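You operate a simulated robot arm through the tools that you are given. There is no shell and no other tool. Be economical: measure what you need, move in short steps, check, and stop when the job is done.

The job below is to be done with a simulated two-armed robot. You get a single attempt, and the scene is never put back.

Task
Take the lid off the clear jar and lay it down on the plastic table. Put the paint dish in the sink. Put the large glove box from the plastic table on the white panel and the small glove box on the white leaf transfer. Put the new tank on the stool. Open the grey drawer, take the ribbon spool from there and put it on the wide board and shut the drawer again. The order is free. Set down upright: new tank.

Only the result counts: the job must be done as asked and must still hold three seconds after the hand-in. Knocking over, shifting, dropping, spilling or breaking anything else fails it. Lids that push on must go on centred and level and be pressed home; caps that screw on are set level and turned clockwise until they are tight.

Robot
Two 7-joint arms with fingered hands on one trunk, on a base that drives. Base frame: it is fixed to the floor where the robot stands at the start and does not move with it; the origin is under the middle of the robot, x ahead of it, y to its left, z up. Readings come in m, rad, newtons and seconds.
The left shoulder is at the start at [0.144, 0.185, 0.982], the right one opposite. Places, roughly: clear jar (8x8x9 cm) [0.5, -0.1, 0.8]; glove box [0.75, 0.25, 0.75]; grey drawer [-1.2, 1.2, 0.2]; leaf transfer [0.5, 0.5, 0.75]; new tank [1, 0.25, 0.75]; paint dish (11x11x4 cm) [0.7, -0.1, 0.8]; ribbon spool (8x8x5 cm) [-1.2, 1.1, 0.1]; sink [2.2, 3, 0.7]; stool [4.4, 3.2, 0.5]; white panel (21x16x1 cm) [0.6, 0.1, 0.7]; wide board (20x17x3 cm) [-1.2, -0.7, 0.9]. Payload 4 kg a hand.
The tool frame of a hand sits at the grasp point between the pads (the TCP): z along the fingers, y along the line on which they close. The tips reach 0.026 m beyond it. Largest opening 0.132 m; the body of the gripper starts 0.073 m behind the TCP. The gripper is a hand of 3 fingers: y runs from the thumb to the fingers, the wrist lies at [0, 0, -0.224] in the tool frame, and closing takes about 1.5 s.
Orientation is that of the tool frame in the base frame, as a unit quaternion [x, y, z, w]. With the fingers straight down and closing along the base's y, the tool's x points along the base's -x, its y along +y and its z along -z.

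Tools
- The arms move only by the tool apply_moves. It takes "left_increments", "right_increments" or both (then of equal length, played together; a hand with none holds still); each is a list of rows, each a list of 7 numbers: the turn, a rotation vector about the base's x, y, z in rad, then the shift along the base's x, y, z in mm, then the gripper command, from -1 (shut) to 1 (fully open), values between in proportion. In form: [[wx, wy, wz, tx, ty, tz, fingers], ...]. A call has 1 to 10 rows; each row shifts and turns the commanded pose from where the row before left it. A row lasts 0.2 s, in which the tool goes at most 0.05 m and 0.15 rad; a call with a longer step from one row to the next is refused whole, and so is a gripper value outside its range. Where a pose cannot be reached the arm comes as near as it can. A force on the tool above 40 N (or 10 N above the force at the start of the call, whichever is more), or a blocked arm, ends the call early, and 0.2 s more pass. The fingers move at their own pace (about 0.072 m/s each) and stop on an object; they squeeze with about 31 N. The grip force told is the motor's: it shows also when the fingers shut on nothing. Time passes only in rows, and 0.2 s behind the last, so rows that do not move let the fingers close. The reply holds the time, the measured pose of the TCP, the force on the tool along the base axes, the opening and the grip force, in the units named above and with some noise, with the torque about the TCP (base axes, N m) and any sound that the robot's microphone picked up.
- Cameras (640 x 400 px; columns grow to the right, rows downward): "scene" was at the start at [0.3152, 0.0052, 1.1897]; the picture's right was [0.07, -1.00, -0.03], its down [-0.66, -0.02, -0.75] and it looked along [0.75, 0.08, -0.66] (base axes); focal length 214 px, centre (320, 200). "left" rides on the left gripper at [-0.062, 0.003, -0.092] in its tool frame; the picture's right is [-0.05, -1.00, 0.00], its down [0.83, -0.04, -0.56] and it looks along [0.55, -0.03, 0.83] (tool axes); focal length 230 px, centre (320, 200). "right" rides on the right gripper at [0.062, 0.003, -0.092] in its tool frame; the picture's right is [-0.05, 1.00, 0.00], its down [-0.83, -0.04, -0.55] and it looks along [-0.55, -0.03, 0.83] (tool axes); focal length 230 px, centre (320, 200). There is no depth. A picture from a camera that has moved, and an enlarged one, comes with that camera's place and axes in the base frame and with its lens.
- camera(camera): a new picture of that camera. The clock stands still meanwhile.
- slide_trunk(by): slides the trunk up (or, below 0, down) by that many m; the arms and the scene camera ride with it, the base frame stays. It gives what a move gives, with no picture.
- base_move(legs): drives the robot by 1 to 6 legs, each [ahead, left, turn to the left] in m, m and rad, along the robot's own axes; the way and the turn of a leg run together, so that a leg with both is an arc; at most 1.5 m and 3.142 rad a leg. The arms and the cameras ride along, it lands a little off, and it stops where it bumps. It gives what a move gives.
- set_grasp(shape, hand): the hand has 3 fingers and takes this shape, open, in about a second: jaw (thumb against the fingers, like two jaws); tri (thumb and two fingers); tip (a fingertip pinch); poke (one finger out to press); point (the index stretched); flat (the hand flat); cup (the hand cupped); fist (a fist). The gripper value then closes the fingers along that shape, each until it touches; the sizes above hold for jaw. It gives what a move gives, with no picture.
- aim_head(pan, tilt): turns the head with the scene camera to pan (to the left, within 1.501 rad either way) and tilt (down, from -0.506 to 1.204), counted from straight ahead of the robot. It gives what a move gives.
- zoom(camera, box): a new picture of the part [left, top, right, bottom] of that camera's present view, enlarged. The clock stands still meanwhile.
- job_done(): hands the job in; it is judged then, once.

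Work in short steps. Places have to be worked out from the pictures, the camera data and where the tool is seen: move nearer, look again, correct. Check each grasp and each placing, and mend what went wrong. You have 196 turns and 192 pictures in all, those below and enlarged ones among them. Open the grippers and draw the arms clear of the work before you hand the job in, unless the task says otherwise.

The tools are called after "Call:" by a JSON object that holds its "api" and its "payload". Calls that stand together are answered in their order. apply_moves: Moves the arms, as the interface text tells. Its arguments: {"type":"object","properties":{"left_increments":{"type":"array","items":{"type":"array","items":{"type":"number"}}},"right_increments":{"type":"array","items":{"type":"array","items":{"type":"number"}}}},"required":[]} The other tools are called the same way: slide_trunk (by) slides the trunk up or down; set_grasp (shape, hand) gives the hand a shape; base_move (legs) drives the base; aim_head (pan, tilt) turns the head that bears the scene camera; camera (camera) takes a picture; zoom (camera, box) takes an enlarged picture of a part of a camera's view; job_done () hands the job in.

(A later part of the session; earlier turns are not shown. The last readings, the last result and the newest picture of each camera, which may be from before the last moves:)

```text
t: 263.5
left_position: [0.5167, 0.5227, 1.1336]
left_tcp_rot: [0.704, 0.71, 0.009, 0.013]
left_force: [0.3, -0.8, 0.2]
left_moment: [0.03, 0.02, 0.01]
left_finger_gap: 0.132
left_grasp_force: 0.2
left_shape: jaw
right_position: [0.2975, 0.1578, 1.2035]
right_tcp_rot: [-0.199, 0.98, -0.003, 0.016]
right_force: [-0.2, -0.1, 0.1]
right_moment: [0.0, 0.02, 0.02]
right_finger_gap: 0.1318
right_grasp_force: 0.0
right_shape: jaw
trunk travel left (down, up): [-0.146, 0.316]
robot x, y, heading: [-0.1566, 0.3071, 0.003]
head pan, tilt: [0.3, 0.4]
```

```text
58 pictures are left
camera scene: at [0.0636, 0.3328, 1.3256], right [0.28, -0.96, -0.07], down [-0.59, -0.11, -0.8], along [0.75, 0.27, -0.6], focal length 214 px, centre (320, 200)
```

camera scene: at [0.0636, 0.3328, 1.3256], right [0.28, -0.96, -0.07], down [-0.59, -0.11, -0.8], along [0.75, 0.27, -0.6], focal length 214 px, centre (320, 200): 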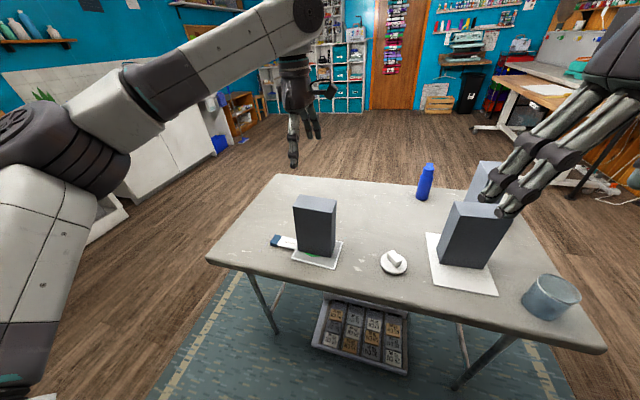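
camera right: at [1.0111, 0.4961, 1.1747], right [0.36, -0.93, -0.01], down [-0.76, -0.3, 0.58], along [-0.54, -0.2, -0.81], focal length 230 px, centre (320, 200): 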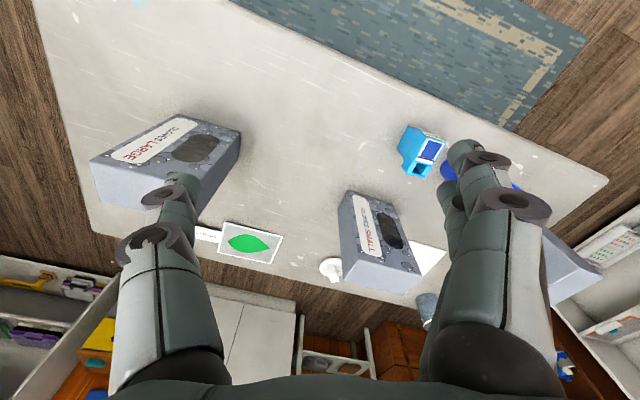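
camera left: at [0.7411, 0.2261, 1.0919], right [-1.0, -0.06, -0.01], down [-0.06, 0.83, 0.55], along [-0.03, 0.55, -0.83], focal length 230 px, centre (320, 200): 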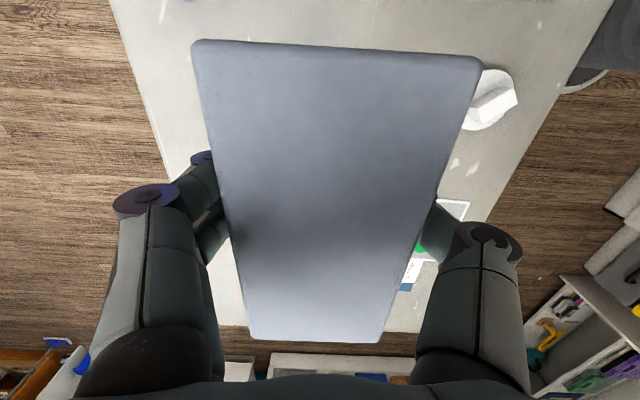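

Both boxes done. Now I turn around toward the back wall and move abreast of the grey drawer.

Call:
{"api": "base_move", "payload": {"legs": [[-0.1, 0, 0], [0, 0, 3.14], [0, -0.75, 0]]}}

Call:
{"api": "aim_head", "payload": {"pan": 0.0, "tilt": 0.5}}

Call:
{"api": "camera", "payload": {"camera": "scene"}}

```text
t: 269.7
left_position: [-0.8445, 0.6847, 1.1346]
left_tcp_rot: [-0.336, 0.942, 0.017, 0.004]
left_force: [11.9, -0.2, -2.0]
left_moment: [-0.08, -0.21, -0.42]
left_finger_gap: 0.1314
left_grasp_force: 0.1
left_shape: jaw
right_position: [-0.4409, 0.7499, 1.2044]
right_tcp_rot: [0.974, -0.225, -0.013, -0.009]
right_force: [0.4, 0.0, -0.4]
right_moment: [0.03, 0.01, -0.01]
right_finger_gap: 0.1318
right_grasp_force: 0.1
right_shape: jaw
trunk travel left (down, up): [-0.146, 0.316]
robot x, y, heading: [-0.2563, 0.309, 2.279]
head pan, tilt: [0.3, 0.4]
stopped in leg 2: the force on the tool passed its limit (the readings are from after the stop); the commanded pose is now the measured one
```

```text
t: 270.5
left_position: [-0.8446, 0.6841, 1.1351]
left_tcp_rot: [-0.337, 0.941, 0.017, 0.002]
left_force: [17.0, 2.0, -4.0]
left_moment: [-0.07, -0.4, -0.7]
left_finger_gap: 0.1311
left_grasp_force: 0.1
left_shape: jaw
right_position: [-0.4377, 0.7504, 1.2043]
right_tcp_rot: [0.974, -0.226, -0.014, -0.01]
right_force: [-0.7, 0.9, -0.4]
right_moment: [0.01, -0.04, -0.03]
right_finger_gap: 0.1322
right_grasp_force: 0.0
right_shape: jaw
trunk travel left (down, up): [-0.146, 0.316]
robot x, y, heading: [-0.257, 0.3097, 2.282]
head pan, tilt: [0.0, 0.499]
```

```text
57 pictures are left
camera scene: at [-0.4013, 0.4759, 1.3165], right [0.76, 0.65, 0.0], down [0.45, -0.52, -0.73], along [-0.48, 0.55, -0.68], focal length 214 px, centre (320, 200)
```

scene: 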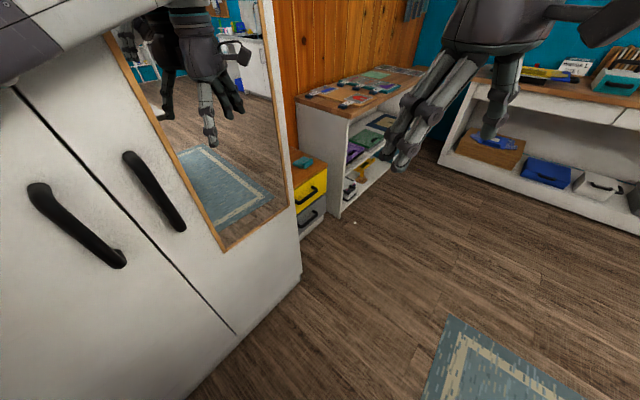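

The left hand touched the white cabinet. I turn back, retract the left hand a bit, and drive ahead/right to have space before turning.

Call:
{"api": "base_move", "payload": {"legs": [[0, 0, -0.4]]}}

Call:
{"api": "apply_moves", "payload": {"left_increments": [[0, 0, 0, 13, -40, 0, 1], [0, 0, 0, 13, -40, 0, 1], [0, 0, 0, 13, -40, 0, 1], [0, 0, 0, 13, -40, 0, 1]]}}

Call:
{"api": "base_move", "payload": {"legs": [[0.74, -0.446, 0], [0, 0, 1.26]]}}

Call:
{"api": "camera", "payload": {"camera": "scene"}}

```text
t: 272.1
left_position: [-0.6486, 0.8905, 1.134]
left_tcp_rot: [-0.138, 0.99, 0.015, 0.006]
left_force: [0.4, 0.8, 0.1]
left_moment: [0.01, 0.03, 0.04]
left_finger_gap: 0.132
left_grasp_force: 0.0
left_shape: jaw
right_position: [-0.2481, 0.7873, 1.2034]
right_tcp_rot: [0.908, -0.42, -0.011, -0.011]
right_force: [0.3, -1.0, -0.5]
right_moment: [0.01, 0.03, 0.03]
right_finger_gap: 0.1319
right_grasp_force: 0.0
right_shape: jaw
trunk travel left (down, up): [-0.146, 0.316]
robot x, y, heading: [-0.2575, 0.3073, 1.87]
head pan, tilt: [0.0, 0.499]
```

```text
t: 273.1
left_position: [-0.5966, 0.7277, 1.1339]
left_tcp_rot: [-0.139, 0.99, 0.016, 0.006]
left_force: [-0.2, 0.1, -0.5]
left_moment: [0.01, 0.03, 0.0]
left_finger_gap: 0.1318
left_grasp_force: 0.0
left_shape: jaw
right_position: [-0.2482, 0.7847, 1.2038]
right_tcp_rot: [0.907, -0.42, -0.011, -0.013]
right_force: [0.1, -0.7, 0.9]
right_moment: [0.0, 0.01, 0.03]
right_finger_gap: 0.1317
right_grasp_force: 0.1
right_shape: jaw
trunk travel left (down, up): [-0.146, 0.316]
robot x, y, heading: [-0.2573, 0.3106, 1.872]
head pan, tilt: [0.0, 0.499]
```

```text
t: 280.8
left_position: [-0.5413, 0.9404, 1.1333]
left_tcp_rot: [-0.697, 0.717, 0.016, -0.005]
left_force: [-0.6, 0.0, 0.0]
left_moment: [0.01, 0.0, 0.0]
left_finger_gap: 0.1318
left_grasp_force: 0.1
left_shape: jaw
right_position: [-0.4895, 1.2894, 1.2037]
right_tcp_rot: [0.98, 0.196, -0.016, -0.002]
right_force: [0.3, 0.0, -0.2]
right_moment: [0.02, 0.02, 0.02]
right_finger_gap: 0.1315
right_grasp_force: 0.1
right_shape: jaw
trunk travel left (down, up): [-0.146, 0.316]
robot x, y, heading: [-0.0392, 1.1339, 3.132]
head pan, tilt: [0.0, 0.499]
```

```text
56 pictures are left
camera scene: at [-0.2607, 1.1358, 1.3163], right [0.01, 1.0, 0.0], down [0.68, -0.01, -0.73], along [-0.73, 0.01, -0.68], focal length 214 px, centre (320, 200)
```

scene: 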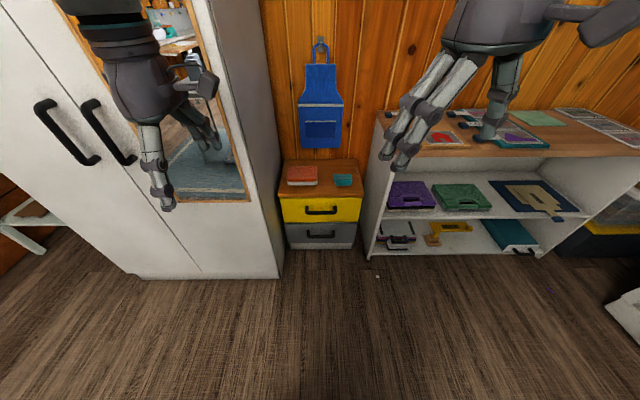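

The drawer unit is straight ahead: yellow over grey, with bar handles. I zoom in on them.

Call:
{"api": "zoom", "payload": {"camera": "scene", "box": [270, 180, 370, 255]}}

```text
5.33 times, centred on (320, 218) of scene
camera zoom: at [-0.2607, 1.1358, 1.3163], right [0.01, 1.0, 0.0], down [0.68, -0.01, -0.73], along [-0.73, 0.01, -0.68], focal length 1144 px, centre (320, 107)
```

zoom: 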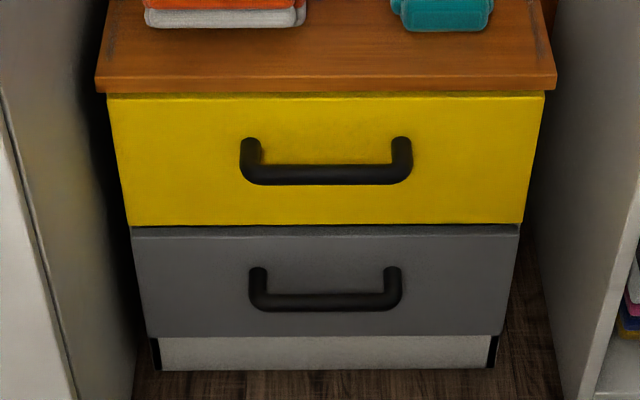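

Grey handle bar is at about x −1.087, y 1.06–1.235, z 0.23. I'll pull it with the left hand tilted ~40° forward, closing across the bar. First I tilt the hand and position the base.

Call:
{"api": "apply_moves", "payload": {"left_increments": [[0, 0.14, 0, 0, 0, 0, 1], [0, 0.14, 0, 0, 0, 0, 1], [0, 0.14, 0, 0, 0, 0, 1], [0, 0.14, 0, 0, 0, 0, 1], [0, 0.14, 0, 0, 0, 0, 0.4]]}}

Call:
{"api": "base_move", "payload": {"legs": [[0, -0.17, 0.008], [0.28, 0, 0]]}}

Call:
{"api": "slide_trunk", "payload": {"by": -0.12}}

Call:
{"api": "apply_moves", "payload": {"left_increments": [[0, 0, 0, 0, 25, -40, 0.4], [0, 0, 0, 0, 20, -45, 0.4], [0, 0, 0, 0, 0, -48, 0.4], [0, 0, 0, 0, 0, -48, 0.4], [0, 0, 0, 0, 0, -48, 0.4], [0, 0, 0, 0, 0, -48, 0.4], [0, 0, 0, 0, 0, -48, 0.4], [0, 0, 0, 0, 0, -48, 0.4], [0, 0, 0, 0, 0, -48, 0.4], [0, 0, 0, 0, 0, -48, 0.4]]}}

```text
t: 282.0
left_position: [-0.54, 0.9516, 1.1341]
left_tcp_rot: [-0.644, 0.685, 0.24, -0.241]
left_force: [1.5, 0.5, 0.1]
left_moment: [-0.04, -0.02, 0.05]
left_finger_gap: 0.0928
left_grasp_force: 0.1
left_shape: jaw
left hand out of reach, approached as far as the arm can: row 5
right_position: [-0.4876, 1.2931, 1.2055]
right_tcp_rot: [0.981, 0.195, -0.018, -0.003]
right_force: [-0.3, 0.5, -0.3]
right_moment: [-0.07, 0.07, -0.03]
right_finger_gap: 0.1319
right_grasp_force: 0.1
right_shape: jaw
trunk travel left (down, up): [-0.146, 0.316]
robot x, y, heading: [-0.0405, 1.1366, 3.131]
head pan, tilt: [0.0, 0.499]
```

```text
t: 284.9
left_position: [-0.8113, 1.113, 1.1315]
left_tcp_rot: [-0.647, 0.683, 0.24, -0.237]
left_force: [0.1, 0.1, 0.6]
left_moment: [0.01, -0.03, 0.02]
left_finger_gap: 0.0929
left_grasp_force: 0.0
left_shape: jaw
right_position: [-0.7592, 1.455, 1.2038]
right_tcp_rot: [0.98, 0.199, -0.016, -0.004]
right_force: [-0.4, 0.3, -0.4]
right_moment: [-0.02, 0.01, 0.0]
right_finger_gap: 0.1316
right_grasp_force: 0.1
right_shape: jaw
trunk travel left (down, up): [-0.146, 0.316]
robot x, y, heading: [-0.3046, 1.3058, 3.144]
head pan, tilt: [0.0, 0.499]
```

```text
t: 286.4
left_position: [-0.8657, 1.1135, 0.9092]
left_tcp_rot: [-0.667, 0.703, 0.177, -0.174]
left_force: [0.1, 0.3, 0.4]
left_moment: [0.0, 0.0, 0.0]
left_finger_gap: 0.0926
left_grasp_force: 0.1
left_shape: jaw
right_position: [-0.7567, 1.4545, 1.0855]
right_tcp_rot: [0.98, 0.199, -0.018, -0.004]
right_force: [0.0, -0.2, 0.2]
right_moment: [0.0, 0.02, 0.02]
right_finger_gap: 0.132
right_grasp_force: 0.0
right_shape: jaw
trunk travel left (down, up): [-0.026, 0.436]
robot x, y, heading: [-0.3091, 1.3061, 3.139]
head pan, tilt: [0.0, 0.499]
```

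```text
t: 288.6
left_position: [-0.8976, 1.1302, 0.8363]
left_tcp_rot: [-0.667, 0.703, 0.178, -0.173]
left_force: [0.3, -0.4, 0.5]
left_moment: [0.04, -0.01, 0.01]
left_finger_gap: 0.0926
left_grasp_force: 0.0
left_shape: jaw
left hand out of reach, approached as far as the arm can: row 1, 2, 3, 4, 5, 6, 7, 8, 9, 10
right_position: [-0.7593, 1.4545, 1.0833]
right_tcp_rot: [0.98, 0.2, -0.016, -0.002]
right_force: [-0.3, -0.7, -0.6]
right_moment: [0.01, 0.02, 0.02]
right_finger_gap: 0.1319
right_grasp_force: 0.0
right_shape: jaw
trunk travel left (down, up): [-0.026, 0.436]
robot x, y, heading: [-0.3039, 1.3012, 3.142]
head pan, tilt: [0.0, 0.499]
```

The tilt is limited at this height. I straighten the hand, lower it vertically in front of the drawer first, then try tilting down there.

Call:
{"api": "apply_moves", "payload": {"left_increments": [[0, -0.13, 0, 10, 0, 0, 0.4], [0, -0.13, 0, 10, 0, 0, 0.4], [0, -0.13, 0, 10, 0, 0, 0.4], [0, -0.12, 0, 10, 0, -20, 0.4], [0, 0, 0, 0, 0, -48, 0.4], [0, 0, 0, 0, 0, -48, 0.4], [0, 0, 0, 0, 0, -48, 0.4], [0, 0, 0, 0, 0, -48, 0.4], [0, 0, 0, 0, 0, -48, 0.4], [0, 0, 0, 0, 0, -48, 0.4]]}}

Call:
{"api": "apply_moves", "payload": {"left_increments": [[0, 0, 0, 0, 0, -40, 0.4], [0, 0.14, 0, 0, 0, -20, 0.4], [0, 0.14, 0, 0, 0, -20, 0.4], [0, 0.14, 0, 0, 0, -20, 0.4], [0, 0.14, 0, 0, 0, -20, 0.4], [0, 0.14, 0, 0, 0, -10, 0.4]]}}

Call:
{"api": "camera", "payload": {"camera": "scene"}}

```text
t: 290.8
left_position: [-0.8572, 1.133, 0.5227]
left_tcp_rot: [-0.69, 0.724, 0.004, 0.01]
left_force: [0.1, 0.4, 0.8]
left_moment: [0.02, 0.02, 0.04]
left_finger_gap: 0.0927
left_grasp_force: 0.0
left_shape: jaw
right_position: [-0.7596, 1.4554, 1.0829]
right_tcp_rot: [0.98, 0.2, -0.015, -0.003]
right_force: [-0.5, -0.5, -0.1]
right_moment: [0.03, -0.01, 0.02]
right_finger_gap: 0.1319
right_grasp_force: 0.0
right_shape: jaw
trunk travel left (down, up): [-0.026, 0.436]
robot x, y, heading: [-0.3105, 1.3034, 3.135]
head pan, tilt: [0.0, 0.499]
```

```text
t: 292.2
left_position: [-0.8607, 1.1093, 0.426]
left_tcp_rot: [-0.647, 0.683, 0.241, -0.238]
left_force: [0.2, 0.4, 0.4]
left_moment: [0.01, 0.01, 0.02]
left_finger_gap: 0.0924
left_grasp_force: 0.1
left_shape: jaw
left hand out of reach, approached as far as the arm can: row 5, 6
right_position: [-0.7596, 1.4553, 1.0841]
right_tcp_rot: [0.98, 0.2, -0.015, -0.003]
right_force: [-0.4, -0.7, 0.2]
right_moment: [0.02, -0.02, 0.02]
right_finger_gap: 0.132
right_grasp_force: 0.1
right_shape: jaw
trunk travel left (down, up): [-0.026, 0.436]
robot x, y, heading: [-0.3037, 1.3005, 3.143]
head pan, tilt: [0.0, 0.499]
```

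```text
54 pictures are left
camera scene: at [-0.6419, 1.303, 1.1254], right [0.0, 1.0, 0.0], down [0.83, 0.0, -0.56], along [-0.56, 0.0, -0.83], focal length 214 px, centre (320, 200)
```

scene: 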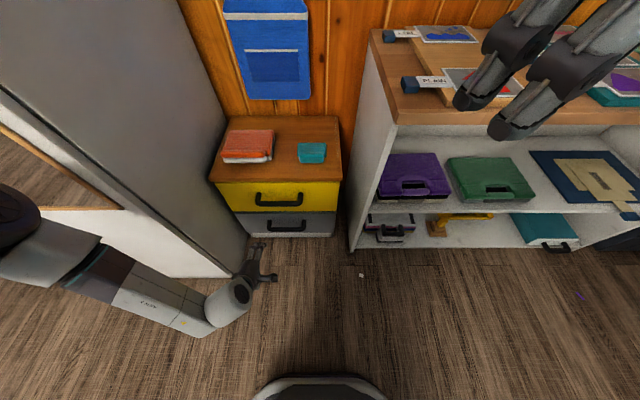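

The 40° tilt works down here. Handle bar refined: (−1.089, 1.145, 0.23). I drive 0.1 m closer and move to a pre-grasp with fingers nearly closed to 5 cm.

Call:
{"api": "base_move", "payload": {"legs": [[0.1, 0, 0]]}}

Call:
{"api": "apply_moves", "payload": {"left_increments": [[0, 0, 0, -14, 7, -27, 0.1], [0, 0, 0, -14, 7, -27, -0.2], [0, 0, 0, -14, 7, -27, -0.2], [0, 0, 0, -14, 7, -27, -0.2], [0, 0, 0, -14, 6, -26, -0.2]]}}

Call:
{"api": "camera", "payload": {"camera": "left"}}

Call:
{"api": "zoom", "payload": {"camera": "scene", "box": [200, 160, 360, 280]}}

```text
t: 293.4
left_position: [-0.9294, 1.1045, 0.4216]
left_tcp_rot: [-0.653, 0.682, 0.23, -0.235]
left_force: [0.1, 1.0, 0.2]
left_moment: [0.01, 0.02, -0.02]
left_finger_gap: 0.0925
left_grasp_force: 0.0
left_shape: jaw
right_position: [-0.8398, 1.4573, 1.0879]
right_tcp_rot: [0.978, 0.205, -0.022, -0.002]
right_force: [-0.7, 1.0, 1.2]
right_moment: [-0.02, -0.01, -0.02]
right_finger_gap: 0.1319
right_grasp_force: 0.1
right_shape: jaw
trunk travel left (down, up): [-0.026, 0.436]
robot x, y, heading: [-0.3926, 1.3077, -3.132]
head pan, tilt: [0.0, 0.499]
stopped in leg 1: the robot was blocked; the commanded pose is now the measured one
```

```text
t: 294.6
left_position: [-0.9946, 1.0661, 0.3974]
left_tcp_rot: [-0.655, 0.683, 0.228, -0.231]
left_force: [0.0, 0.0, 0.1]
left_moment: [-0.01, 0.0, 0.02]
left_finger_gap: 0.053
left_grasp_force: 0.0
left_shape: jaw
left hand out of reach, approached as far as the arm can: row 1, 2, 3, 4, 5
right_position: [-0.8396, 1.4517, 1.0873]
right_tcp_rot: [0.979, 0.205, -0.021, -0.004]
right_force: [-0.7, -0.5, 1.1]
right_moment: [0.01, 0.01, -0.01]
right_finger_gap: 0.1316
right_grasp_force: 0.0
right_shape: jaw
trunk travel left (down, up): [-0.026, 0.436]
robot x, y, heading: [-0.3936, 1.3084, -3.135]
head pan, tilt: [0.0, 0.499]
```

```text
53 pictures are left
camera left: at [-0.9398, 1.1258, 0.4708], right [0.79, 0.01, -0.61], down [0.34, -0.84, 0.42], along [-0.51, -0.55, -0.67], focal length 230 px, centre (320, 200)
```

left: 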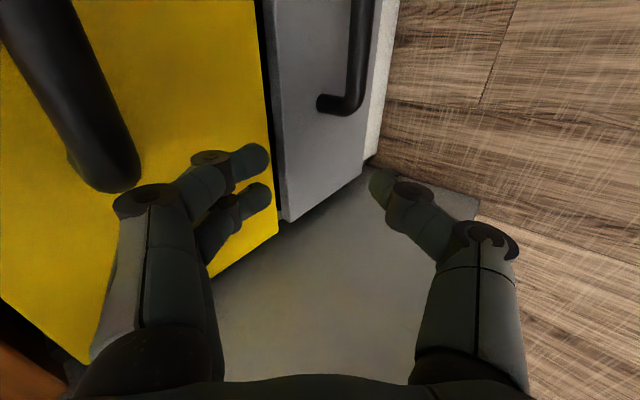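

```text
3.33 times, centred on (280, 220) of scene
camera zoom: at [-0.7202, 1.3015, 1.1281], right [-0.01, 1.0, 0.0], down [0.83, 0.01, -0.56], along [-0.56, 0.0, -0.83], focal length 715 px, centre (453, 133)
```

zoom: 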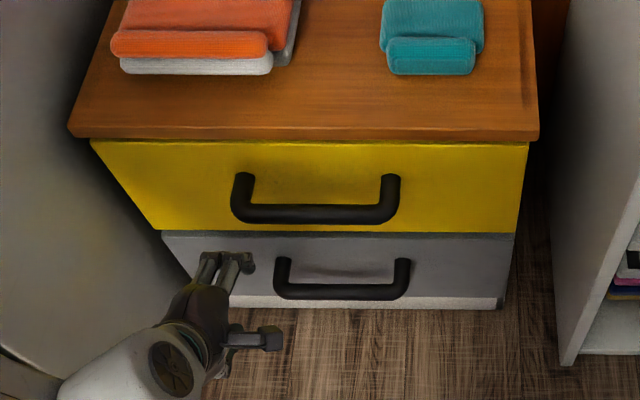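

The left elbow is up against the cabinet, so I switch to the right arm. First I back off and bring the left hand up and close to the body.

Call:
{"api": "base_move", "payload": {"legs": [[-0.25, 0, 0]]}}

Call:
{"api": "apply_moves", "payload": {"left_increments": [[0, -0.12, 0, 5, 0, 40, 0.5], [0, -0.12, 0, 5, 0, 40, 1], [0, -0.12, 0, 5, 0, 40, 1], [0, -0.12, 0, 5, 0, 40, 1], [0, -0.12, 0, 5, 0, 40, 1], [0, 0, 0, 10, 0, 45, 1], [0, 0, 0, 20, 0, 45, 1], [0, 0, 0, 20, 0, 45, 1], [0, 0, 0, 20, 0, 45, 1], [0, 0, 0, 20, 0, 45, 1]], "right_increments": [[0, 0, 0.13, 0, 0, 0, 1], [0, 0, 0.13, 0, 0, 0, 1], [0, 0, 0.13, 0, 0, 0, 1], [0, 0, 0.13, 0, 0, 0, 1], [0, 0, 0.13, 0, 0, 0, 1], [0, 0, 0.13, 0, 0, 0, 1], [0, 0, 0.13, 0, 0, 0, 1], [0, 0, 0.13, 0, 0, 0, 1], [0, 0, 0.13, 0, 0, 0, 1], [0, 0, 0, 0, 0, 0, 1]]}}

Call:
{"api": "base_move", "payload": {"legs": [[0, 0.34, 0]]}}

```text
t: 296.5
left_position: [-0.7554, 1.0702, 0.3957]
left_tcp_rot: [-0.652, 0.685, 0.229, -0.231]
left_force: [-0.3, 0.5, 0.2]
left_moment: [0.03, 0.01, 0.0]
left_finger_gap: 0.0534
left_grasp_force: 0.1
left_shape: jaw
right_position: [-0.5989, 1.4564, 1.085]
right_tcp_rot: [0.979, 0.202, -0.016, -0.002]
right_force: [-0.3, 1.1, -0.1]
right_moment: [-0.02, 0.04, 0.0]
right_finger_gap: 0.132
right_grasp_force: 0.0
right_shape: jaw
trunk travel left (down, up): [-0.026, 0.436]
robot x, y, heading: [-0.1437, 1.3079, -3.138]
head pan, tilt: [0.0, 0.499]
```

```text
t: 298.7
left_position: [-0.6415, 1.0704, 0.8184]
left_tcp_rot: [-0.691, 0.722, 0.027, -0.017]
left_force: [0.3, -0.4, 1.0]
left_moment: [0.01, 0.02, 0.01]
left_finger_gap: 0.1319
left_grasp_force: 0.0
left_shape: jaw
right_position: [-0.5987, 1.4562, 1.0873]
right_tcp_rot: [0.703, 0.711, -0.016, 0.006]
right_force: [0.1, -0.4, -0.2]
right_moment: [0.05, 0.02, 0.02]
right_finger_gap: 0.1318
right_grasp_force: 0.1
right_shape: jaw
trunk travel left (down, up): [-0.026, 0.436]
robot x, y, heading: [-0.1447, 1.3105, -3.139]
head pan, tilt: [0.0, 0.499]
```

```text
t: 300.9
left_position: [-0.6427, 0.723, 0.8171]
left_tcp_rot: [-0.691, 0.722, 0.028, -0.017]
left_force: [-0.1, 0.1, 0.5]
left_moment: [0.0, 0.02, 0.0]
left_finger_gap: 0.1319
left_grasp_force: 0.1
left_shape: jaw
right_position: [-0.5994, 1.1077, 1.0854]
right_tcp_rot: [0.705, 0.709, -0.015, 0.006]
right_force: [0.1, -0.2, -0.4]
right_moment: [0.03, -0.02, 0.0]
right_finger_gap: 0.1319
right_grasp_force: 0.1
right_shape: jaw
trunk travel left (down, up): [-0.026, 0.436]
robot x, y, heading: [-0.142, 0.9591, -3.142]
head pan, tilt: [0.0, 0.499]
```

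Now I lower the right hand in front of the drawer while retracting the left.

Call:
{"api": "apply_moves", "payload": {"left_increments": [[0, 0, 0, 18, 0, 30, 1], [0, 0, 0, 18, 0, 30, 1], [0, 0, 0, 18, 0, 30, 1], [0, 0, 0, 18, 0, 30, 1], [0, 0, 0, 18, 0, 30, 1], [0, 0, 0, 18, 0, 30, 1], [0, 0, 0, 18, 0, 30, 1], [0, 0, 0, 0, 0, 0, 1], [0, 0, 0, 0, 0, 0, 1], [0, 0, 0, 0, 0, 0, 1]], "right_increments": [[0, 0, 0, 0, 4, -48, 0.3], [0, 0, 0, 0, 4, -48, 0.3], [0, 0, 0, 0, 4, -48, 0.3], [0, 0, 0, 0, 4, -48, 0.3], [0, 0, 0, 0, 4, -48, 0.3], [0, 0, 0, 0, 4, -48, 0.3], [0, 0, 0, 0, 4, -48, 0.3], [0, 0, 0, 0, 4, -48, 0.3], [0, 0, 0, 0, 4, -48, 0.3], [0, 0, 0, 0, 4, -48, 0.3]]}}

Call:
{"api": "apply_moves", "payload": {"right_increments": [[0, 0, 0, 0, 0, -40, -0.2], [0, 0, 0, 0, 0, -40, -0.2], [0, 0.13, 0, 0, 0, -30, -0.2], [0, 0.13, 0, 0, 0, -30, -0.2], [0, 0.13, 0, 0, 0, -30, -0.2], [0, 0.13, 0, 0, 0, -30, -0.2], [0, 0.13, 0, 0, 0, 0, -0.2]]}}

Call:
{"api": "base_move", "payload": {"legs": [[0.2, 0, 0]]}}

Call:
{"api": "camera", "payload": {"camera": "scene"}}

Call:
{"api": "camera", "payload": {"camera": "right"}}

```text
t: 303.1
left_position: [-0.516, 0.7242, 1.0278]
left_tcp_rot: [-0.691, 0.722, 0.026, -0.017]
left_force: [0.7, -0.1, -0.2]
left_moment: [0.01, -0.01, -0.01]
left_finger_gap: 0.1319
left_grasp_force: 0.1
left_shape: jaw
right_position: [-0.5929, 1.1492, 0.6053]
right_tcp_rot: [0.704, 0.71, -0.015, 0.007]
right_force: [0.0, 0.3, 0.1]
right_moment: [-0.01, 0.0, -0.01]
right_finger_gap: 0.0861
right_grasp_force: 0.1
right_shape: jaw
trunk travel left (down, up): [-0.026, 0.436]
robot x, y, heading: [-0.1413, 0.9615, -3.136]
head pan, tilt: [0.0, 0.499]
```

```text
t: 304.7
left_position: [-0.5166, 0.7244, 1.0274]
left_tcp_rot: [-0.69, 0.723, 0.026, -0.018]
left_force: [0.4, 0.1, -0.6]
left_moment: [-0.02, 0.0, 0.01]
left_finger_gap: 0.1321
left_grasp_force: 0.0
left_shape: jaw
right_position: [-0.5987, 1.1496, 0.422]
right_tcp_rot: [0.685, 0.694, -0.167, -0.146]
right_force: [0.9, 0.7, 0.2]
right_moment: [0.0, 0.02, -0.02]
right_finger_gap: 0.0531
right_grasp_force: 0.1
right_shape: jaw
right hand out of reach, approached as far as the arm can: row 6, 7
trunk travel left (down, up): [-0.026, 0.436]
robot x, y, heading: [-0.1418, 0.9605, -3.14]
head pan, tilt: [0.0, 0.499]
```

```text
t: 306.3
left_position: [-0.7084, 0.7252, 1.0288]
left_tcp_rot: [-0.69, 0.723, 0.026, -0.017]
left_force: [-0.2, 0.0, -0.4]
left_moment: [-0.03, -0.01, -0.02]
left_finger_gap: 0.1317
left_grasp_force: 0.0
left_shape: jaw
right_position: [-0.7905, 1.1494, 0.4208]
right_tcp_rot: [0.686, 0.694, -0.165, -0.146]
right_force: [0.4, 0.0, -0.3]
right_moment: [0.0, -0.01, -0.03]
right_finger_gap: 0.0532
right_grasp_force: 0.1
right_shape: jaw
trunk travel left (down, up): [-0.026, 0.436]
robot x, y, heading: [-0.334, 0.9578, 3.138]
head pan, tilt: [0.0, 0.499]
```

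```text
51 pictures are left
camera scene: at [-0.6733, 0.9581, 1.125], right [0.0, 1.0, 0.0], down [0.83, 0.0, -0.56], along [-0.56, 0.0, -0.83], focal length 214 px, centre (320, 200)
```

scene: 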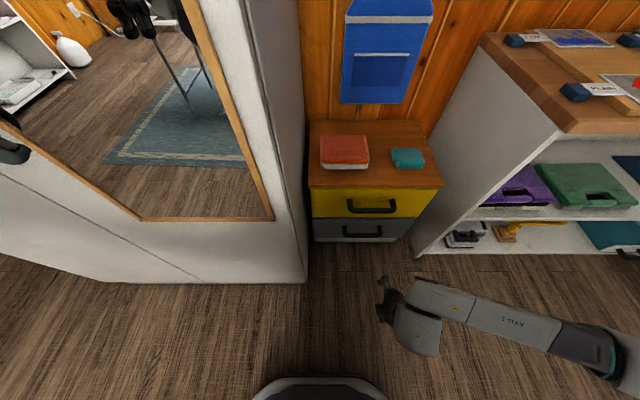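

```text
50 pictures are left
camera right: at [-0.7485, 1.2121, 0.501], right [0.9, -0.05, -0.43], down [0.21, -0.81, 0.54], along [-0.37, -0.58, -0.72], focal length 230 px, centre (320, 200)
```

right: 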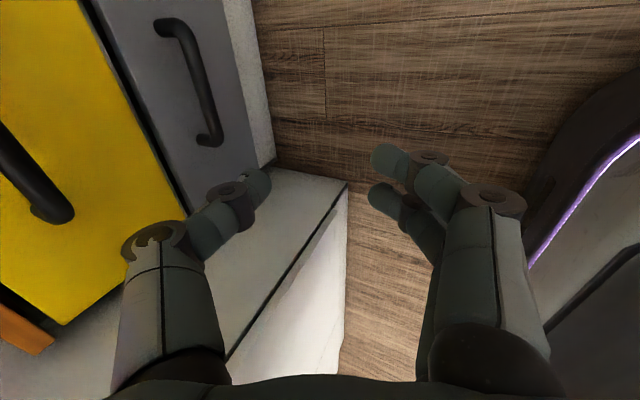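

A ~26° tilt is what this arm gives; geometry still clears the yellow handle. I retract the left hand more, and drive 0.15 m closer.

Call:
{"api": "apply_moves", "payload": {"left_increments": [[0, 0, 0, 30, 0, 15, 1], [0, 0, 0, 30, 0, 15, 1], [0, 0, 0, 30, 0, 15, 1], [0, 0, 0, 30, 0, 15, 1]], "right_increments": [[0, 0, 0, 0, 0, -30, -0.2], [0, 0, 0, 0, 0, -30, -0.2], [0, 0, 0, 0, 0, -30, -0.2], [0, 0, 0, 0, 0, -20, -0.2]]}}

Call:
{"api": "base_move", "payload": {"legs": [[0.15, 0, 0]]}}

Call:
{"api": "apply_moves", "payload": {"right_increments": [[0, 0.1, 0, -10, 0, 0, -0.2], [0, 0, 0, -30, 0, -5, -0.2], [0, 0, 0, -30, 0, -5, -0.2]]}}

Call:
{"api": "camera", "payload": {"camera": "right"}}

Call:
{"api": "camera", "payload": {"camera": "scene"}}

```text
t: 307.3
left_position: [-0.6489, 0.7247, 1.0568]
left_tcp_rot: [-0.69, 0.723, 0.026, -0.017]
left_force: [1.0, -0.1, 0.3]
left_moment: [0.0, -0.02, -0.02]
left_finger_gap: 0.1318
left_grasp_force: 0.1
left_shape: jaw
left hand out of reach, approached as far as the arm can: row 3, 4
right_position: [-0.7896, 1.1494, 0.3313]
right_tcp_rot: [0.686, 0.694, -0.164, -0.146]
right_force: [0.3, 0.4, -0.4]
right_moment: [0.0, -0.03, -0.03]
right_finger_gap: 0.0532
right_grasp_force: 0.0
right_shape: jaw
right hand out of reach, approached as far as the arm can: row 4
trunk travel left (down, up): [-0.026, 0.436]
robot x, y, heading: [-0.3373, 0.9596, 3.141]
head pan, tilt: [0.0, 0.499]
```

```text
t: 308.7
left_position: [-0.8013, 0.7237, 1.057]
left_tcp_rot: [-0.69, 0.723, 0.027, -0.017]
left_force: [-0.5, 0.7, -0.7]
left_moment: [-0.05, -0.02, 0.0]
left_finger_gap: 0.1318
left_grasp_force: 0.1
left_shape: jaw
right_position: [-0.941, 1.1497, 0.3301]
right_tcp_rot: [0.685, 0.695, -0.164, -0.145]
right_force: [-1.0, 0.3, -0.3]
right_moment: [0.02, -0.03, 0.04]
right_finger_gap: 0.053
right_grasp_force: 0.0
right_shape: jaw
trunk travel left (down, up): [-0.026, 0.436]
robot x, y, heading: [-0.4872, 0.9596, -3.14]
head pan, tilt: [0.0, 0.499]
```

```text
t: 309.5
left_position: [-0.7995, 0.7249, 1.0568]
left_tcp_rot: [-0.691, 0.722, 0.026, -0.017]
left_force: [-0.5, -0.1, -0.3]
left_moment: [0.0, -0.02, -0.01]
left_finger_gap: 0.132
left_grasp_force: 0.0
left_shape: jaw
right_position: [-1.0219, 1.1298, 0.3303]
right_tcp_rot: [0.676, 0.686, -0.198, -0.18]
right_force: [-0.3, 0.1, -0.1]
right_moment: [0.04, 0.0, 0.01]
right_finger_gap: 0.0529
right_grasp_force: 0.0
right_shape: jaw
right hand out of reach, approached as far as the arm can: row 1
trunk travel left (down, up): [-0.026, 0.436]
robot x, y, heading: [-0.486, 0.9575, -3.139]
head pan, tilt: [0.0, 0.499]
```

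```text
49 pictures are left
camera right: at [-0.9722, 1.1924, 0.4054], right [0.86, -0.05, -0.51], down [0.26, -0.81, 0.52], along [-0.44, -0.58, -0.69], focal length 230 px, centre (320, 200)
```

right: 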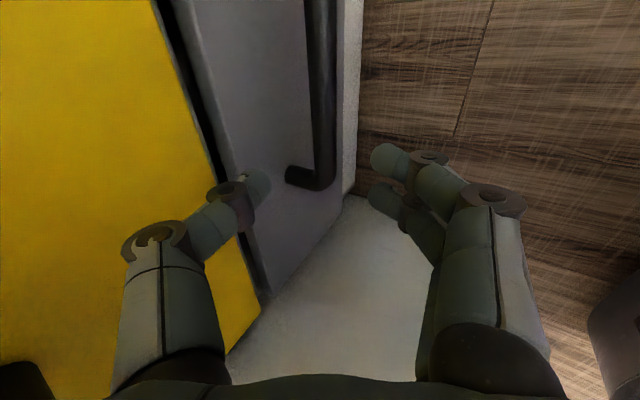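

```text
48 pictures are left
camera scene: at [-0.8238, 0.9581, 1.1253], right [0.0, 1.0, 0.0], down [0.83, 0.0, -0.56], along [-0.56, 0.0, -0.83], focal length 214 px, centre (320, 200)
```

scene: 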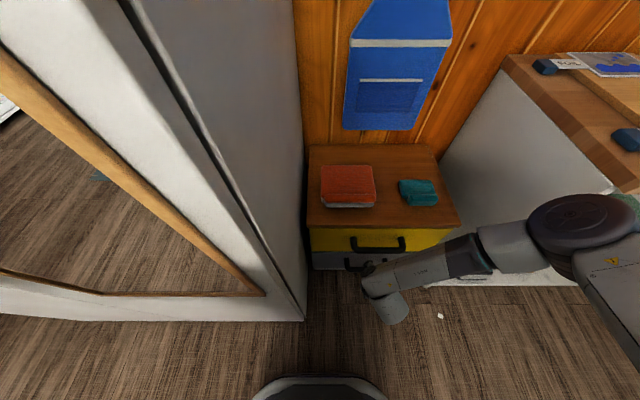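

The bar lies between thumb and fingers, ~11 cm ahead along the tool axis. I advance onto it.

Call:
{"api": "apply_moves", "payload": {"right_increments": [[0, 0, 0, -15, 6, -15, -0.2], [0, 0, 0, -18, 6, -28, -0.2], [0, 0, 0, -17, 5, -26, -0.2]]}}

Call:
{"api": "camera", "payload": {"camera": "right"}}

```text
t: 310.3
left_position: [-0.8004, 0.7241, 1.0564]
left_tcp_rot: [-0.69, 0.723, 0.026, -0.016]
left_force: [0.0, -1.1, 0.0]
left_moment: [0.04, 0.03, -0.03]
left_finger_gap: 0.1321
left_grasp_force: 0.1
left_shape: jaw
right_position: [-1.0723, 1.1492, 0.2576]
right_tcp_rot: [0.677, 0.686, -0.198, -0.179]
right_force: [1.2, 0.2, -0.2]
right_moment: [0.0, 0.02, 0.0]
right_finger_gap: 0.052
right_grasp_force: 0.0
right_shape: jaw
trunk travel left (down, up): [-0.026, 0.436]
robot x, y, heading: [-0.4858, 0.9601, -3.143]
head pan, tilt: [0.0, 0.499]
```

```text
47 pictures are left
camera right: at [-1.0228, 1.2113, 0.3342], right [0.86, -0.05, -0.51], down [0.26, -0.81, 0.52], along [-0.44, -0.58, -0.69], focal length 230 px, centre (320, 200)
```

right: 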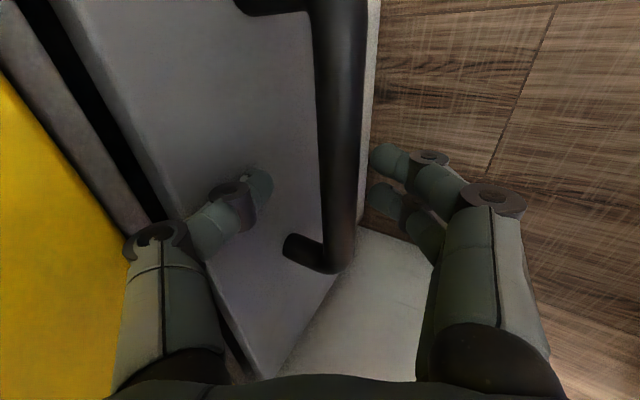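

The bar sits between thumb and fingers near the tips. I advance 1.5 cm more and close.

Call:
{"api": "apply_moves", "payload": {"right_increments": [[0, 0, 0, -8, 0, -13, -0.2], [0, 0, 0, 0, 0, 0, -1], [0, 0, 0, 0, 0, 0, -1], [0, 0, 0, 0, 0, 0, -1], [0, 0, 0, 0, 0, 0, -1]]}}

Call:
{"api": "camera", "payload": {"camera": "right"}}

```text
t: 311.5
left_position: [-0.8004, 0.7246, 1.0566]
left_tcp_rot: [-0.69, 0.723, 0.026, -0.016]
left_force: [-0.3, -0.4, 0.0]
left_moment: [-0.02, 0.01, -0.01]
left_finger_gap: 0.1319
left_grasp_force: 0.1
left_shape: jaw
right_position: [-1.0792, 1.1467, 0.2439]
right_tcp_rot: [0.677, 0.687, -0.195, -0.178]
right_force: [12.2, -0.2, -18.1]
right_moment: [0.02, -0.27, 0.04]
right_finger_gap: 0.0144
right_grasp_force: 31.3
right_shape: jaw
trunk travel left (down, up): [-0.026, 0.436]
robot x, y, heading: [-0.487, 0.9587, -3.137]
head pan, tilt: [0.0, 0.499]
```

```text
46 pictures are left
camera right: at [-1.0286, 1.21, 0.3203], right [0.86, -0.05, -0.51], down [0.26, -0.81, 0.52], along [-0.44, -0.58, -0.69], focal length 230 px, centre (320, 200)
```

right: 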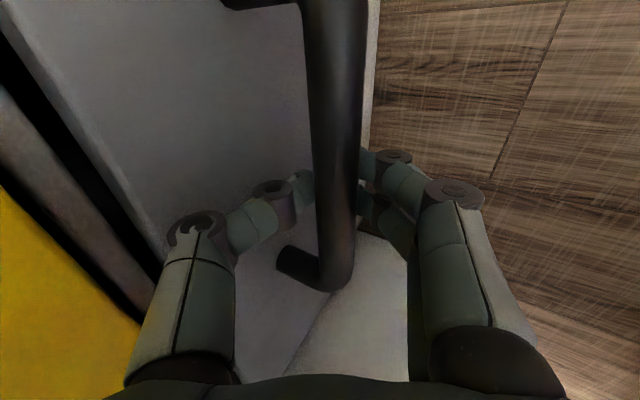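

Firm grip on the handle. I pull the drawer open by driving backward 0.27 m.

Call:
{"api": "base_move", "payload": {"legs": [[-0.27, 0, 0]]}}

Call:
{"api": "camera", "payload": {"camera": "scene"}}

```text
t: 313.3
left_position: [-0.5558, 0.725, 1.0567]
left_tcp_rot: [-0.69, 0.723, 0.027, -0.017]
left_force: [1.0, 0.0, 0.6]
left_moment: [-0.02, 0.01, 0.0]
left_finger_gap: 0.1321
left_grasp_force: 0.0
left_shape: jaw
right_position: [-0.8334, 1.1478, 0.2457]
right_tcp_rot: [0.677, 0.686, -0.198, -0.179]
right_force: [-7.8, -2.2, -19.3]
right_moment: [-0.05, 0.07, 0.01]
right_finger_gap: 0.0108
right_grasp_force: 30.8
right_shape: jaw
trunk travel left (down, up): [-0.026, 0.436]
robot x, y, heading: [-0.2433, 0.962, 3.139]
head pan, tilt: [0.0, 0.499]
stopped in leg 1: the force on the tool passed its limit (the readings are from after the stop); the commanded pose is now the measured one
```

```text
45 pictures are left
camera scene: at [-0.5791, 0.9587, 1.1249], right [0.0, 1.0, 0.0], down [0.83, 0.0, -0.56], along [-0.56, 0.0, -0.83], focal length 214 px, centre (320, 200)
```

scene: 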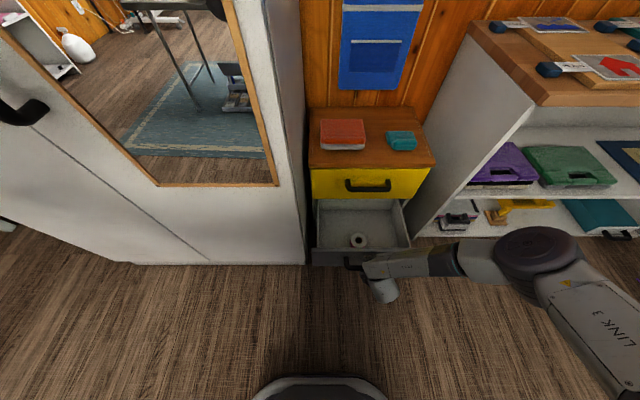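

The drawer is open and the spool is visible at about (−0.997, 1.142). I release the handle, retreat, and straighten the hand.

Call:
{"api": "apply_moves", "payload": {"right_increments": [[0, 0, 0, 0, 0, 0, -0.15], [0, 0, 0, 0, 0, 0, -0.15], [0, 0, 0, 14, 0, 26, -0.1], [0, 0, 0, 14, 0, 26, -0.1], [0, 0, 0, 14, 0, 30, -0.1], [0, -0.13, 0, 0, 0, 40, 0.3], [0, -0.13, 0, 0, 0, 40, 1], [0, -0.13, 0, 0, 0, 40, 1], [0, -0.13, 0, 0, 0, 20, 1]]}}

Call:
{"api": "base_move", "payload": {"legs": [[0.13, 0, 0]]}}

Call:
{"api": "camera", "payload": {"camera": "scene"}}

Call:
{"api": "camera", "payload": {"camera": "right"}}

```text
t: 315.3
left_position: [-0.5539, 0.7244, 1.0565]
left_tcp_rot: [-0.69, 0.723, 0.026, -0.017]
left_force: [-0.7, 0.2, -0.3]
left_moment: [0.02, -0.04, 0.03]
left_finger_gap: 0.1319
left_grasp_force: 0.1
left_shape: jaw
right_position: [-0.7899, 1.1485, 0.4668]
right_tcp_rot: [0.705, 0.709, -0.017, 0.004]
right_force: [-0.1, -0.3, 1.3]
right_moment: [0.0, 0.01, 0.01]
right_finger_gap: 0.132
right_grasp_force: 0.1
right_shape: jaw
trunk travel left (down, up): [-0.026, 0.436]
robot x, y, heading: [-0.2433, 0.957, 3.142]
head pan, tilt: [0.0, 0.499]
```

```text
t: 316.6
left_position: [-0.6875, 0.7243, 1.0576]
left_tcp_rot: [-0.689, 0.724, 0.026, -0.017]
left_force: [-0.3, 0.1, 0.2]
left_moment: [-0.03, -0.05, -0.04]
left_finger_gap: 0.1316
left_grasp_force: 0.0
left_shape: jaw
right_position: [-0.924, 1.1473, 0.4645]
right_tcp_rot: [0.705, 0.709, -0.017, 0.003]
right_force: [1.0, 0.0, 0.4]
right_moment: [-0.01, 0.0, 0.0]
right_finger_gap: 0.1318
right_grasp_force: 0.2
right_shape: jaw
trunk travel left (down, up): [-0.026, 0.436]
robot x, y, heading: [-0.3765, 0.9609, 3.134]
head pan, tilt: [0.0, 0.499]
```

```text
44 pictures are left
camera scene: at [-0.7113, 0.9581, 1.125], right [0.0, 1.0, 0.0], down [0.83, 0.0, -0.56], along [-0.56, 0.0, -0.83], focal length 214 px, centre (320, 200)
```

scene: 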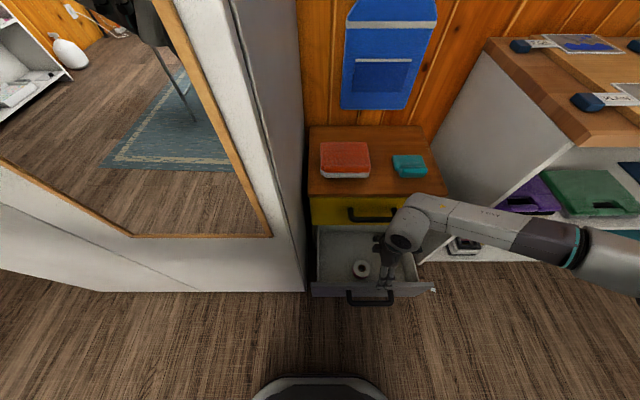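

```text
43 pictures are left
camera right: at [-0.9184, 1.21, 0.5552], right [1.0, -0.05, -0.02], down [-0.03, -0.81, 0.58], along [-0.04, -0.58, -0.81], focal length 230 px, centre (320, 200)
```

right: 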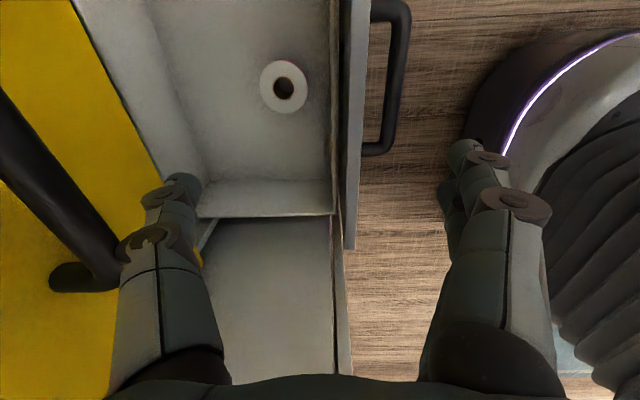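

The spool is at about (−0.988, 1.146). I narrow the fingers a little, move above it, and descend to check.

Call:
{"api": "apply_moves", "payload": {"right_increments": [[0, 0, 0, -32, 0, 0, 0.65], [0, 0, 0, -32, -1, 0, 0.65], [0, 0, 0, 0, 0, -45, 0.65], [0, 0, 0, 0, 0, -45, 0.65], [0, 0, 0, 0, 0, -45, 0.65], [0, 0, 0, 0, 0, -45, 0.65], [0, 0, 0, 0, 0, -35, 0.65]]}}

Call:
{"api": "camera", "payload": {"camera": "right"}}

```text
t: 318.2
left_position: [-0.6869, 0.7254, 1.0566]
left_tcp_rot: [-0.69, 0.724, 0.026, -0.016]
left_force: [-0.1, 0.7, -0.3]
left_moment: [0.0, -0.03, -0.03]
left_finger_gap: 0.1318
left_grasp_force: 0.0
left_shape: jaw
right_position: [-0.9888, 1.1476, 0.2525]
right_tcp_rot: [0.704, 0.71, -0.018, 0.004]
right_force: [0.2, -0.5, 0.9]
right_moment: [-0.01, -0.04, 0.02]
right_finger_gap: 0.109
right_grasp_force: 0.1
right_shape: jaw
trunk travel left (down, up): [-0.026, 0.436]
robot x, y, heading: [-0.3753, 0.9589, 3.136]
head pan, tilt: [0.0, 0.499]
```

```text
42 pictures are left
camera right: at [-0.9827, 1.2102, 0.3426], right [1.0, -0.05, -0.02], down [-0.03, -0.81, 0.58], along [-0.04, -0.58, -0.81], focal length 230 px, centre (320, 200)
```

right: 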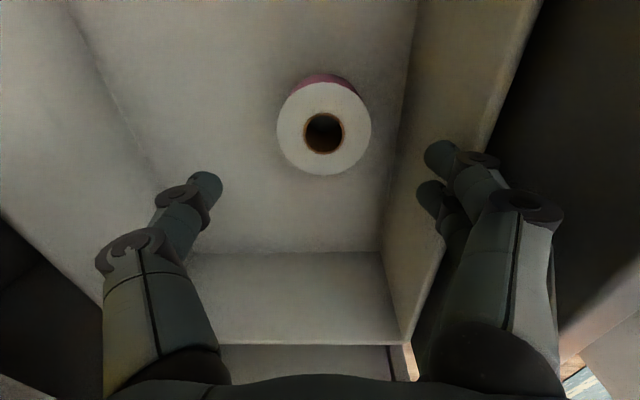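

Centred over the spool (top z≈0.15). I descend to z≈0.137 and close.

Call:
{"api": "apply_moves", "payload": {"right_increments": [[0, 0, 0, 2, 0, -40, 0.65], [0, 0, 0, 0, 0, -40, 0.65], [0, 0, 0, 0, 0, -35, 0.65], [0, 0, 0, 0, 0, 0, -1], [0, 0, 0, 0, 0, 0, -1], [0, 0, 0, 0, 0, 0, -1], [0, 0, 0, 0, 0, 0, -1]]}}

Call:
{"api": "camera", "payload": {"camera": "right"}}

```text
t: 319.0
left_position: [-0.687, 0.7243, 1.0573]
left_tcp_rot: [-0.69, 0.723, 0.027, -0.017]
left_force: [0.0, 0.1, -0.5]
left_moment: [-0.02, -0.02, 0.01]
left_finger_gap: 0.1321
left_grasp_force: 0.1
left_shape: jaw
right_position: [-0.9824, 1.1348, 0.16]
right_tcp_rot: [0.704, 0.709, -0.028, -0.004]
right_force: [-9.6, -0.7, 3.1]
right_moment: [0.04, -0.36, -0.05]
right_finger_gap: 0.0886
right_grasp_force: 1.3
right_shape: jaw
right hand out of reach, approached as far as the arm can: row 3
trunk travel left (down, up): [-0.026, 0.436]
robot x, y, heading: [-0.3704, 0.9605, 3.14]
head pan, tilt: [0.0, 0.499]
stopped in row 4 (right hand): the force on the tool passed its limit (the readings are from after the stop); the commanded pose is now the measured one
```

```text
41 pictures are left
camera right: at [-0.9745, 1.1987, 0.2494], right [1.0, -0.05, -0.04], down [-0.01, -0.81, 0.58], along [-0.06, -0.58, -0.81], focal length 230 px, centre (320, 200)
```

right: 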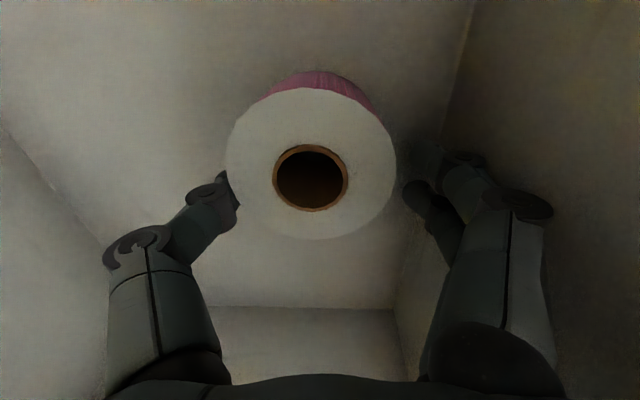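

The fingers are around the spool's upper part. I lower the trunk slightly for depth and finish closing.

Call:
{"api": "slide_trunk", "payload": {"by": -0.018}}

Call:
{"api": "apply_moves", "payload": {"right_increments": [[0, 0, 0, 0, 6, 0, -0.1], [0, 0, 0, 0, 0, 0, -1], [0, 0, 0, 0, 0, 0, -1], [0, 0, 0, 0, 0, 0, -1]]}}

Call:
{"api": "camera", "payload": {"camera": "right"}}

```text
t: 319.5
left_position: [-0.6873, 0.7237, 1.0458]
left_tcp_rot: [-0.689, 0.724, 0.026, -0.018]
left_force: [-0.1, 0.3, 1.1]
left_moment: [0.01, 0.01, 0.0]
left_finger_gap: 0.1317
left_grasp_force: 0.1
left_shape: jaw
right_position: [-0.9863, 1.1354, 0.1506]
right_tcp_rot: [0.705, 0.708, -0.031, -0.004]
right_force: [-2.9, 1.6, 23.7]
right_moment: [0.07, -0.5, -0.16]
right_finger_gap: 0.0627
right_grasp_force: 31.5
right_shape: jaw
trunk travel left (down, up): [-0.015, 0.447]
robot x, y, heading: [-0.3769, 0.9614, 3.14]
head pan, tilt: [0.0, 0.499]
stopped: the force on the tool passed its limit (the readings are from after the stop); the commanded pose is now the measured one
```

```text
t: 320.5
left_position: [-0.6853, 0.7228, 1.0465]
left_tcp_rot: [-0.689, 0.724, 0.026, -0.018]
left_force: [-0.5, 0.0, 0.0]
left_moment: [0.02, 0.01, 0.01]
left_finger_gap: 0.1318
left_grasp_force: 0.0
left_shape: jaw
right_position: [-0.9838, 1.1391, 0.1503]
right_tcp_rot: [0.705, 0.708, -0.032, -0.005]
right_force: [-7.2, -15.3, 28.2]
right_moment: [-0.05, -0.7, -0.26]
right_finger_gap: 0.0625
right_grasp_force: 30.9
right_shape: jaw
trunk travel left (down, up): [-0.015, 0.447]
robot x, y, heading: [-0.3756, 0.9638, 3.142]
head pan, tilt: [0.0, 0.499]
```

```text
40 pictures are left
camera right: at [-0.9751, 1.202, 0.2399], right [1.0, -0.05, -0.05], down [-0.01, -0.81, 0.59], along [-0.07, -0.59, -0.81], focal length 230 px, centre (320, 200)
```

right: 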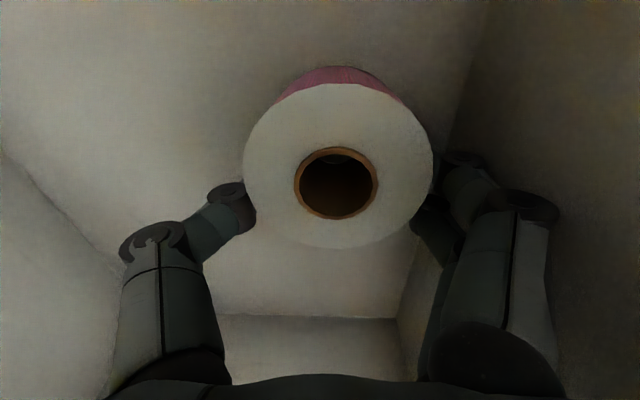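

The grip is ~2 cm off-centre toward −y. I open, rise slightly, shift the base 2.5 cm to the right, and re-check.

Call:
{"api": "apply_moves", "payload": {"right_increments": [[0, 0, 0, 0, 0, 3, -0.1], [0, 0, 0, 0, 0, 5, 0.5], [0, 0, 0, 0, 0, 10, 0.65], [0, 0, 0, 0, 0, 10, 0.65]]}}

Call:
{"api": "base_move", "payload": {"legs": [[0.03, -0.03, 0]]}}

Call:
{"api": "camera", "payload": {"camera": "right"}}

```text
t: 321.5
left_position: [-0.6882, 0.724, 1.0463]
left_tcp_rot: [-0.689, 0.724, 0.026, -0.017]
left_force: [-0.4, -0.1, 0.4]
left_moment: [0.01, 0.01, -0.04]
left_finger_gap: 0.1319
left_grasp_force: 0.0
left_shape: jaw
right_position: [-0.9814, 1.1441, 0.1757]
right_tcp_rot: [0.705, 0.709, -0.027, -0.003]
right_force: [-10.9, 3.5, -1.5]
right_moment: [-0.04, 0.09, 0.23]
right_finger_gap: 0.1066
right_grasp_force: 0.0
right_shape: jaw
trunk travel left (down, up): [-0.015, 0.447]
robot x, y, heading: [-0.3723, 0.9593, 3.141]
head pan, tilt: [0.0, 0.499]
```

```text
t: 322.4
left_position: [-0.7183, 0.7552, 1.0462]
left_tcp_rot: [-0.689, 0.724, 0.025, -0.018]
left_force: [-0.5, -0.7, 0.6]
left_moment: [-0.02, -0.02, -0.01]
left_finger_gap: 0.132
left_grasp_force: 0.1
left_shape: jaw
right_position: [-1.0117, 1.171, 0.176]
right_tcp_rot: [0.706, 0.708, -0.029, -0.002]
right_force: [0.3, -0.3, 0.1]
right_moment: [-0.01, 0.02, -0.01]
right_finger_gap: 0.1091
right_grasp_force: 0.0
right_shape: jaw
trunk travel left (down, up): [-0.015, 0.447]
robot x, y, heading: [-0.4028, 0.9899, 3.138]
head pan, tilt: [0.0, 0.499]
```

```text
39 pictures are left
camera right: at [-1.0037, 1.2348, 0.2644], right [1.0, -0.05, -0.04], down [-0.01, -0.81, 0.59], along [-0.06, -0.59, -0.81], focal length 230 px, centre (320, 200)
```

right: 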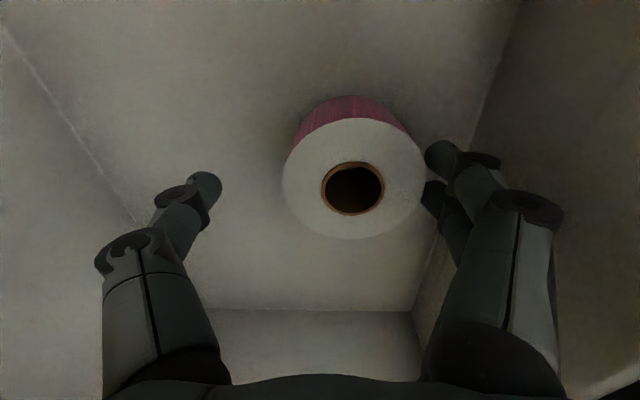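

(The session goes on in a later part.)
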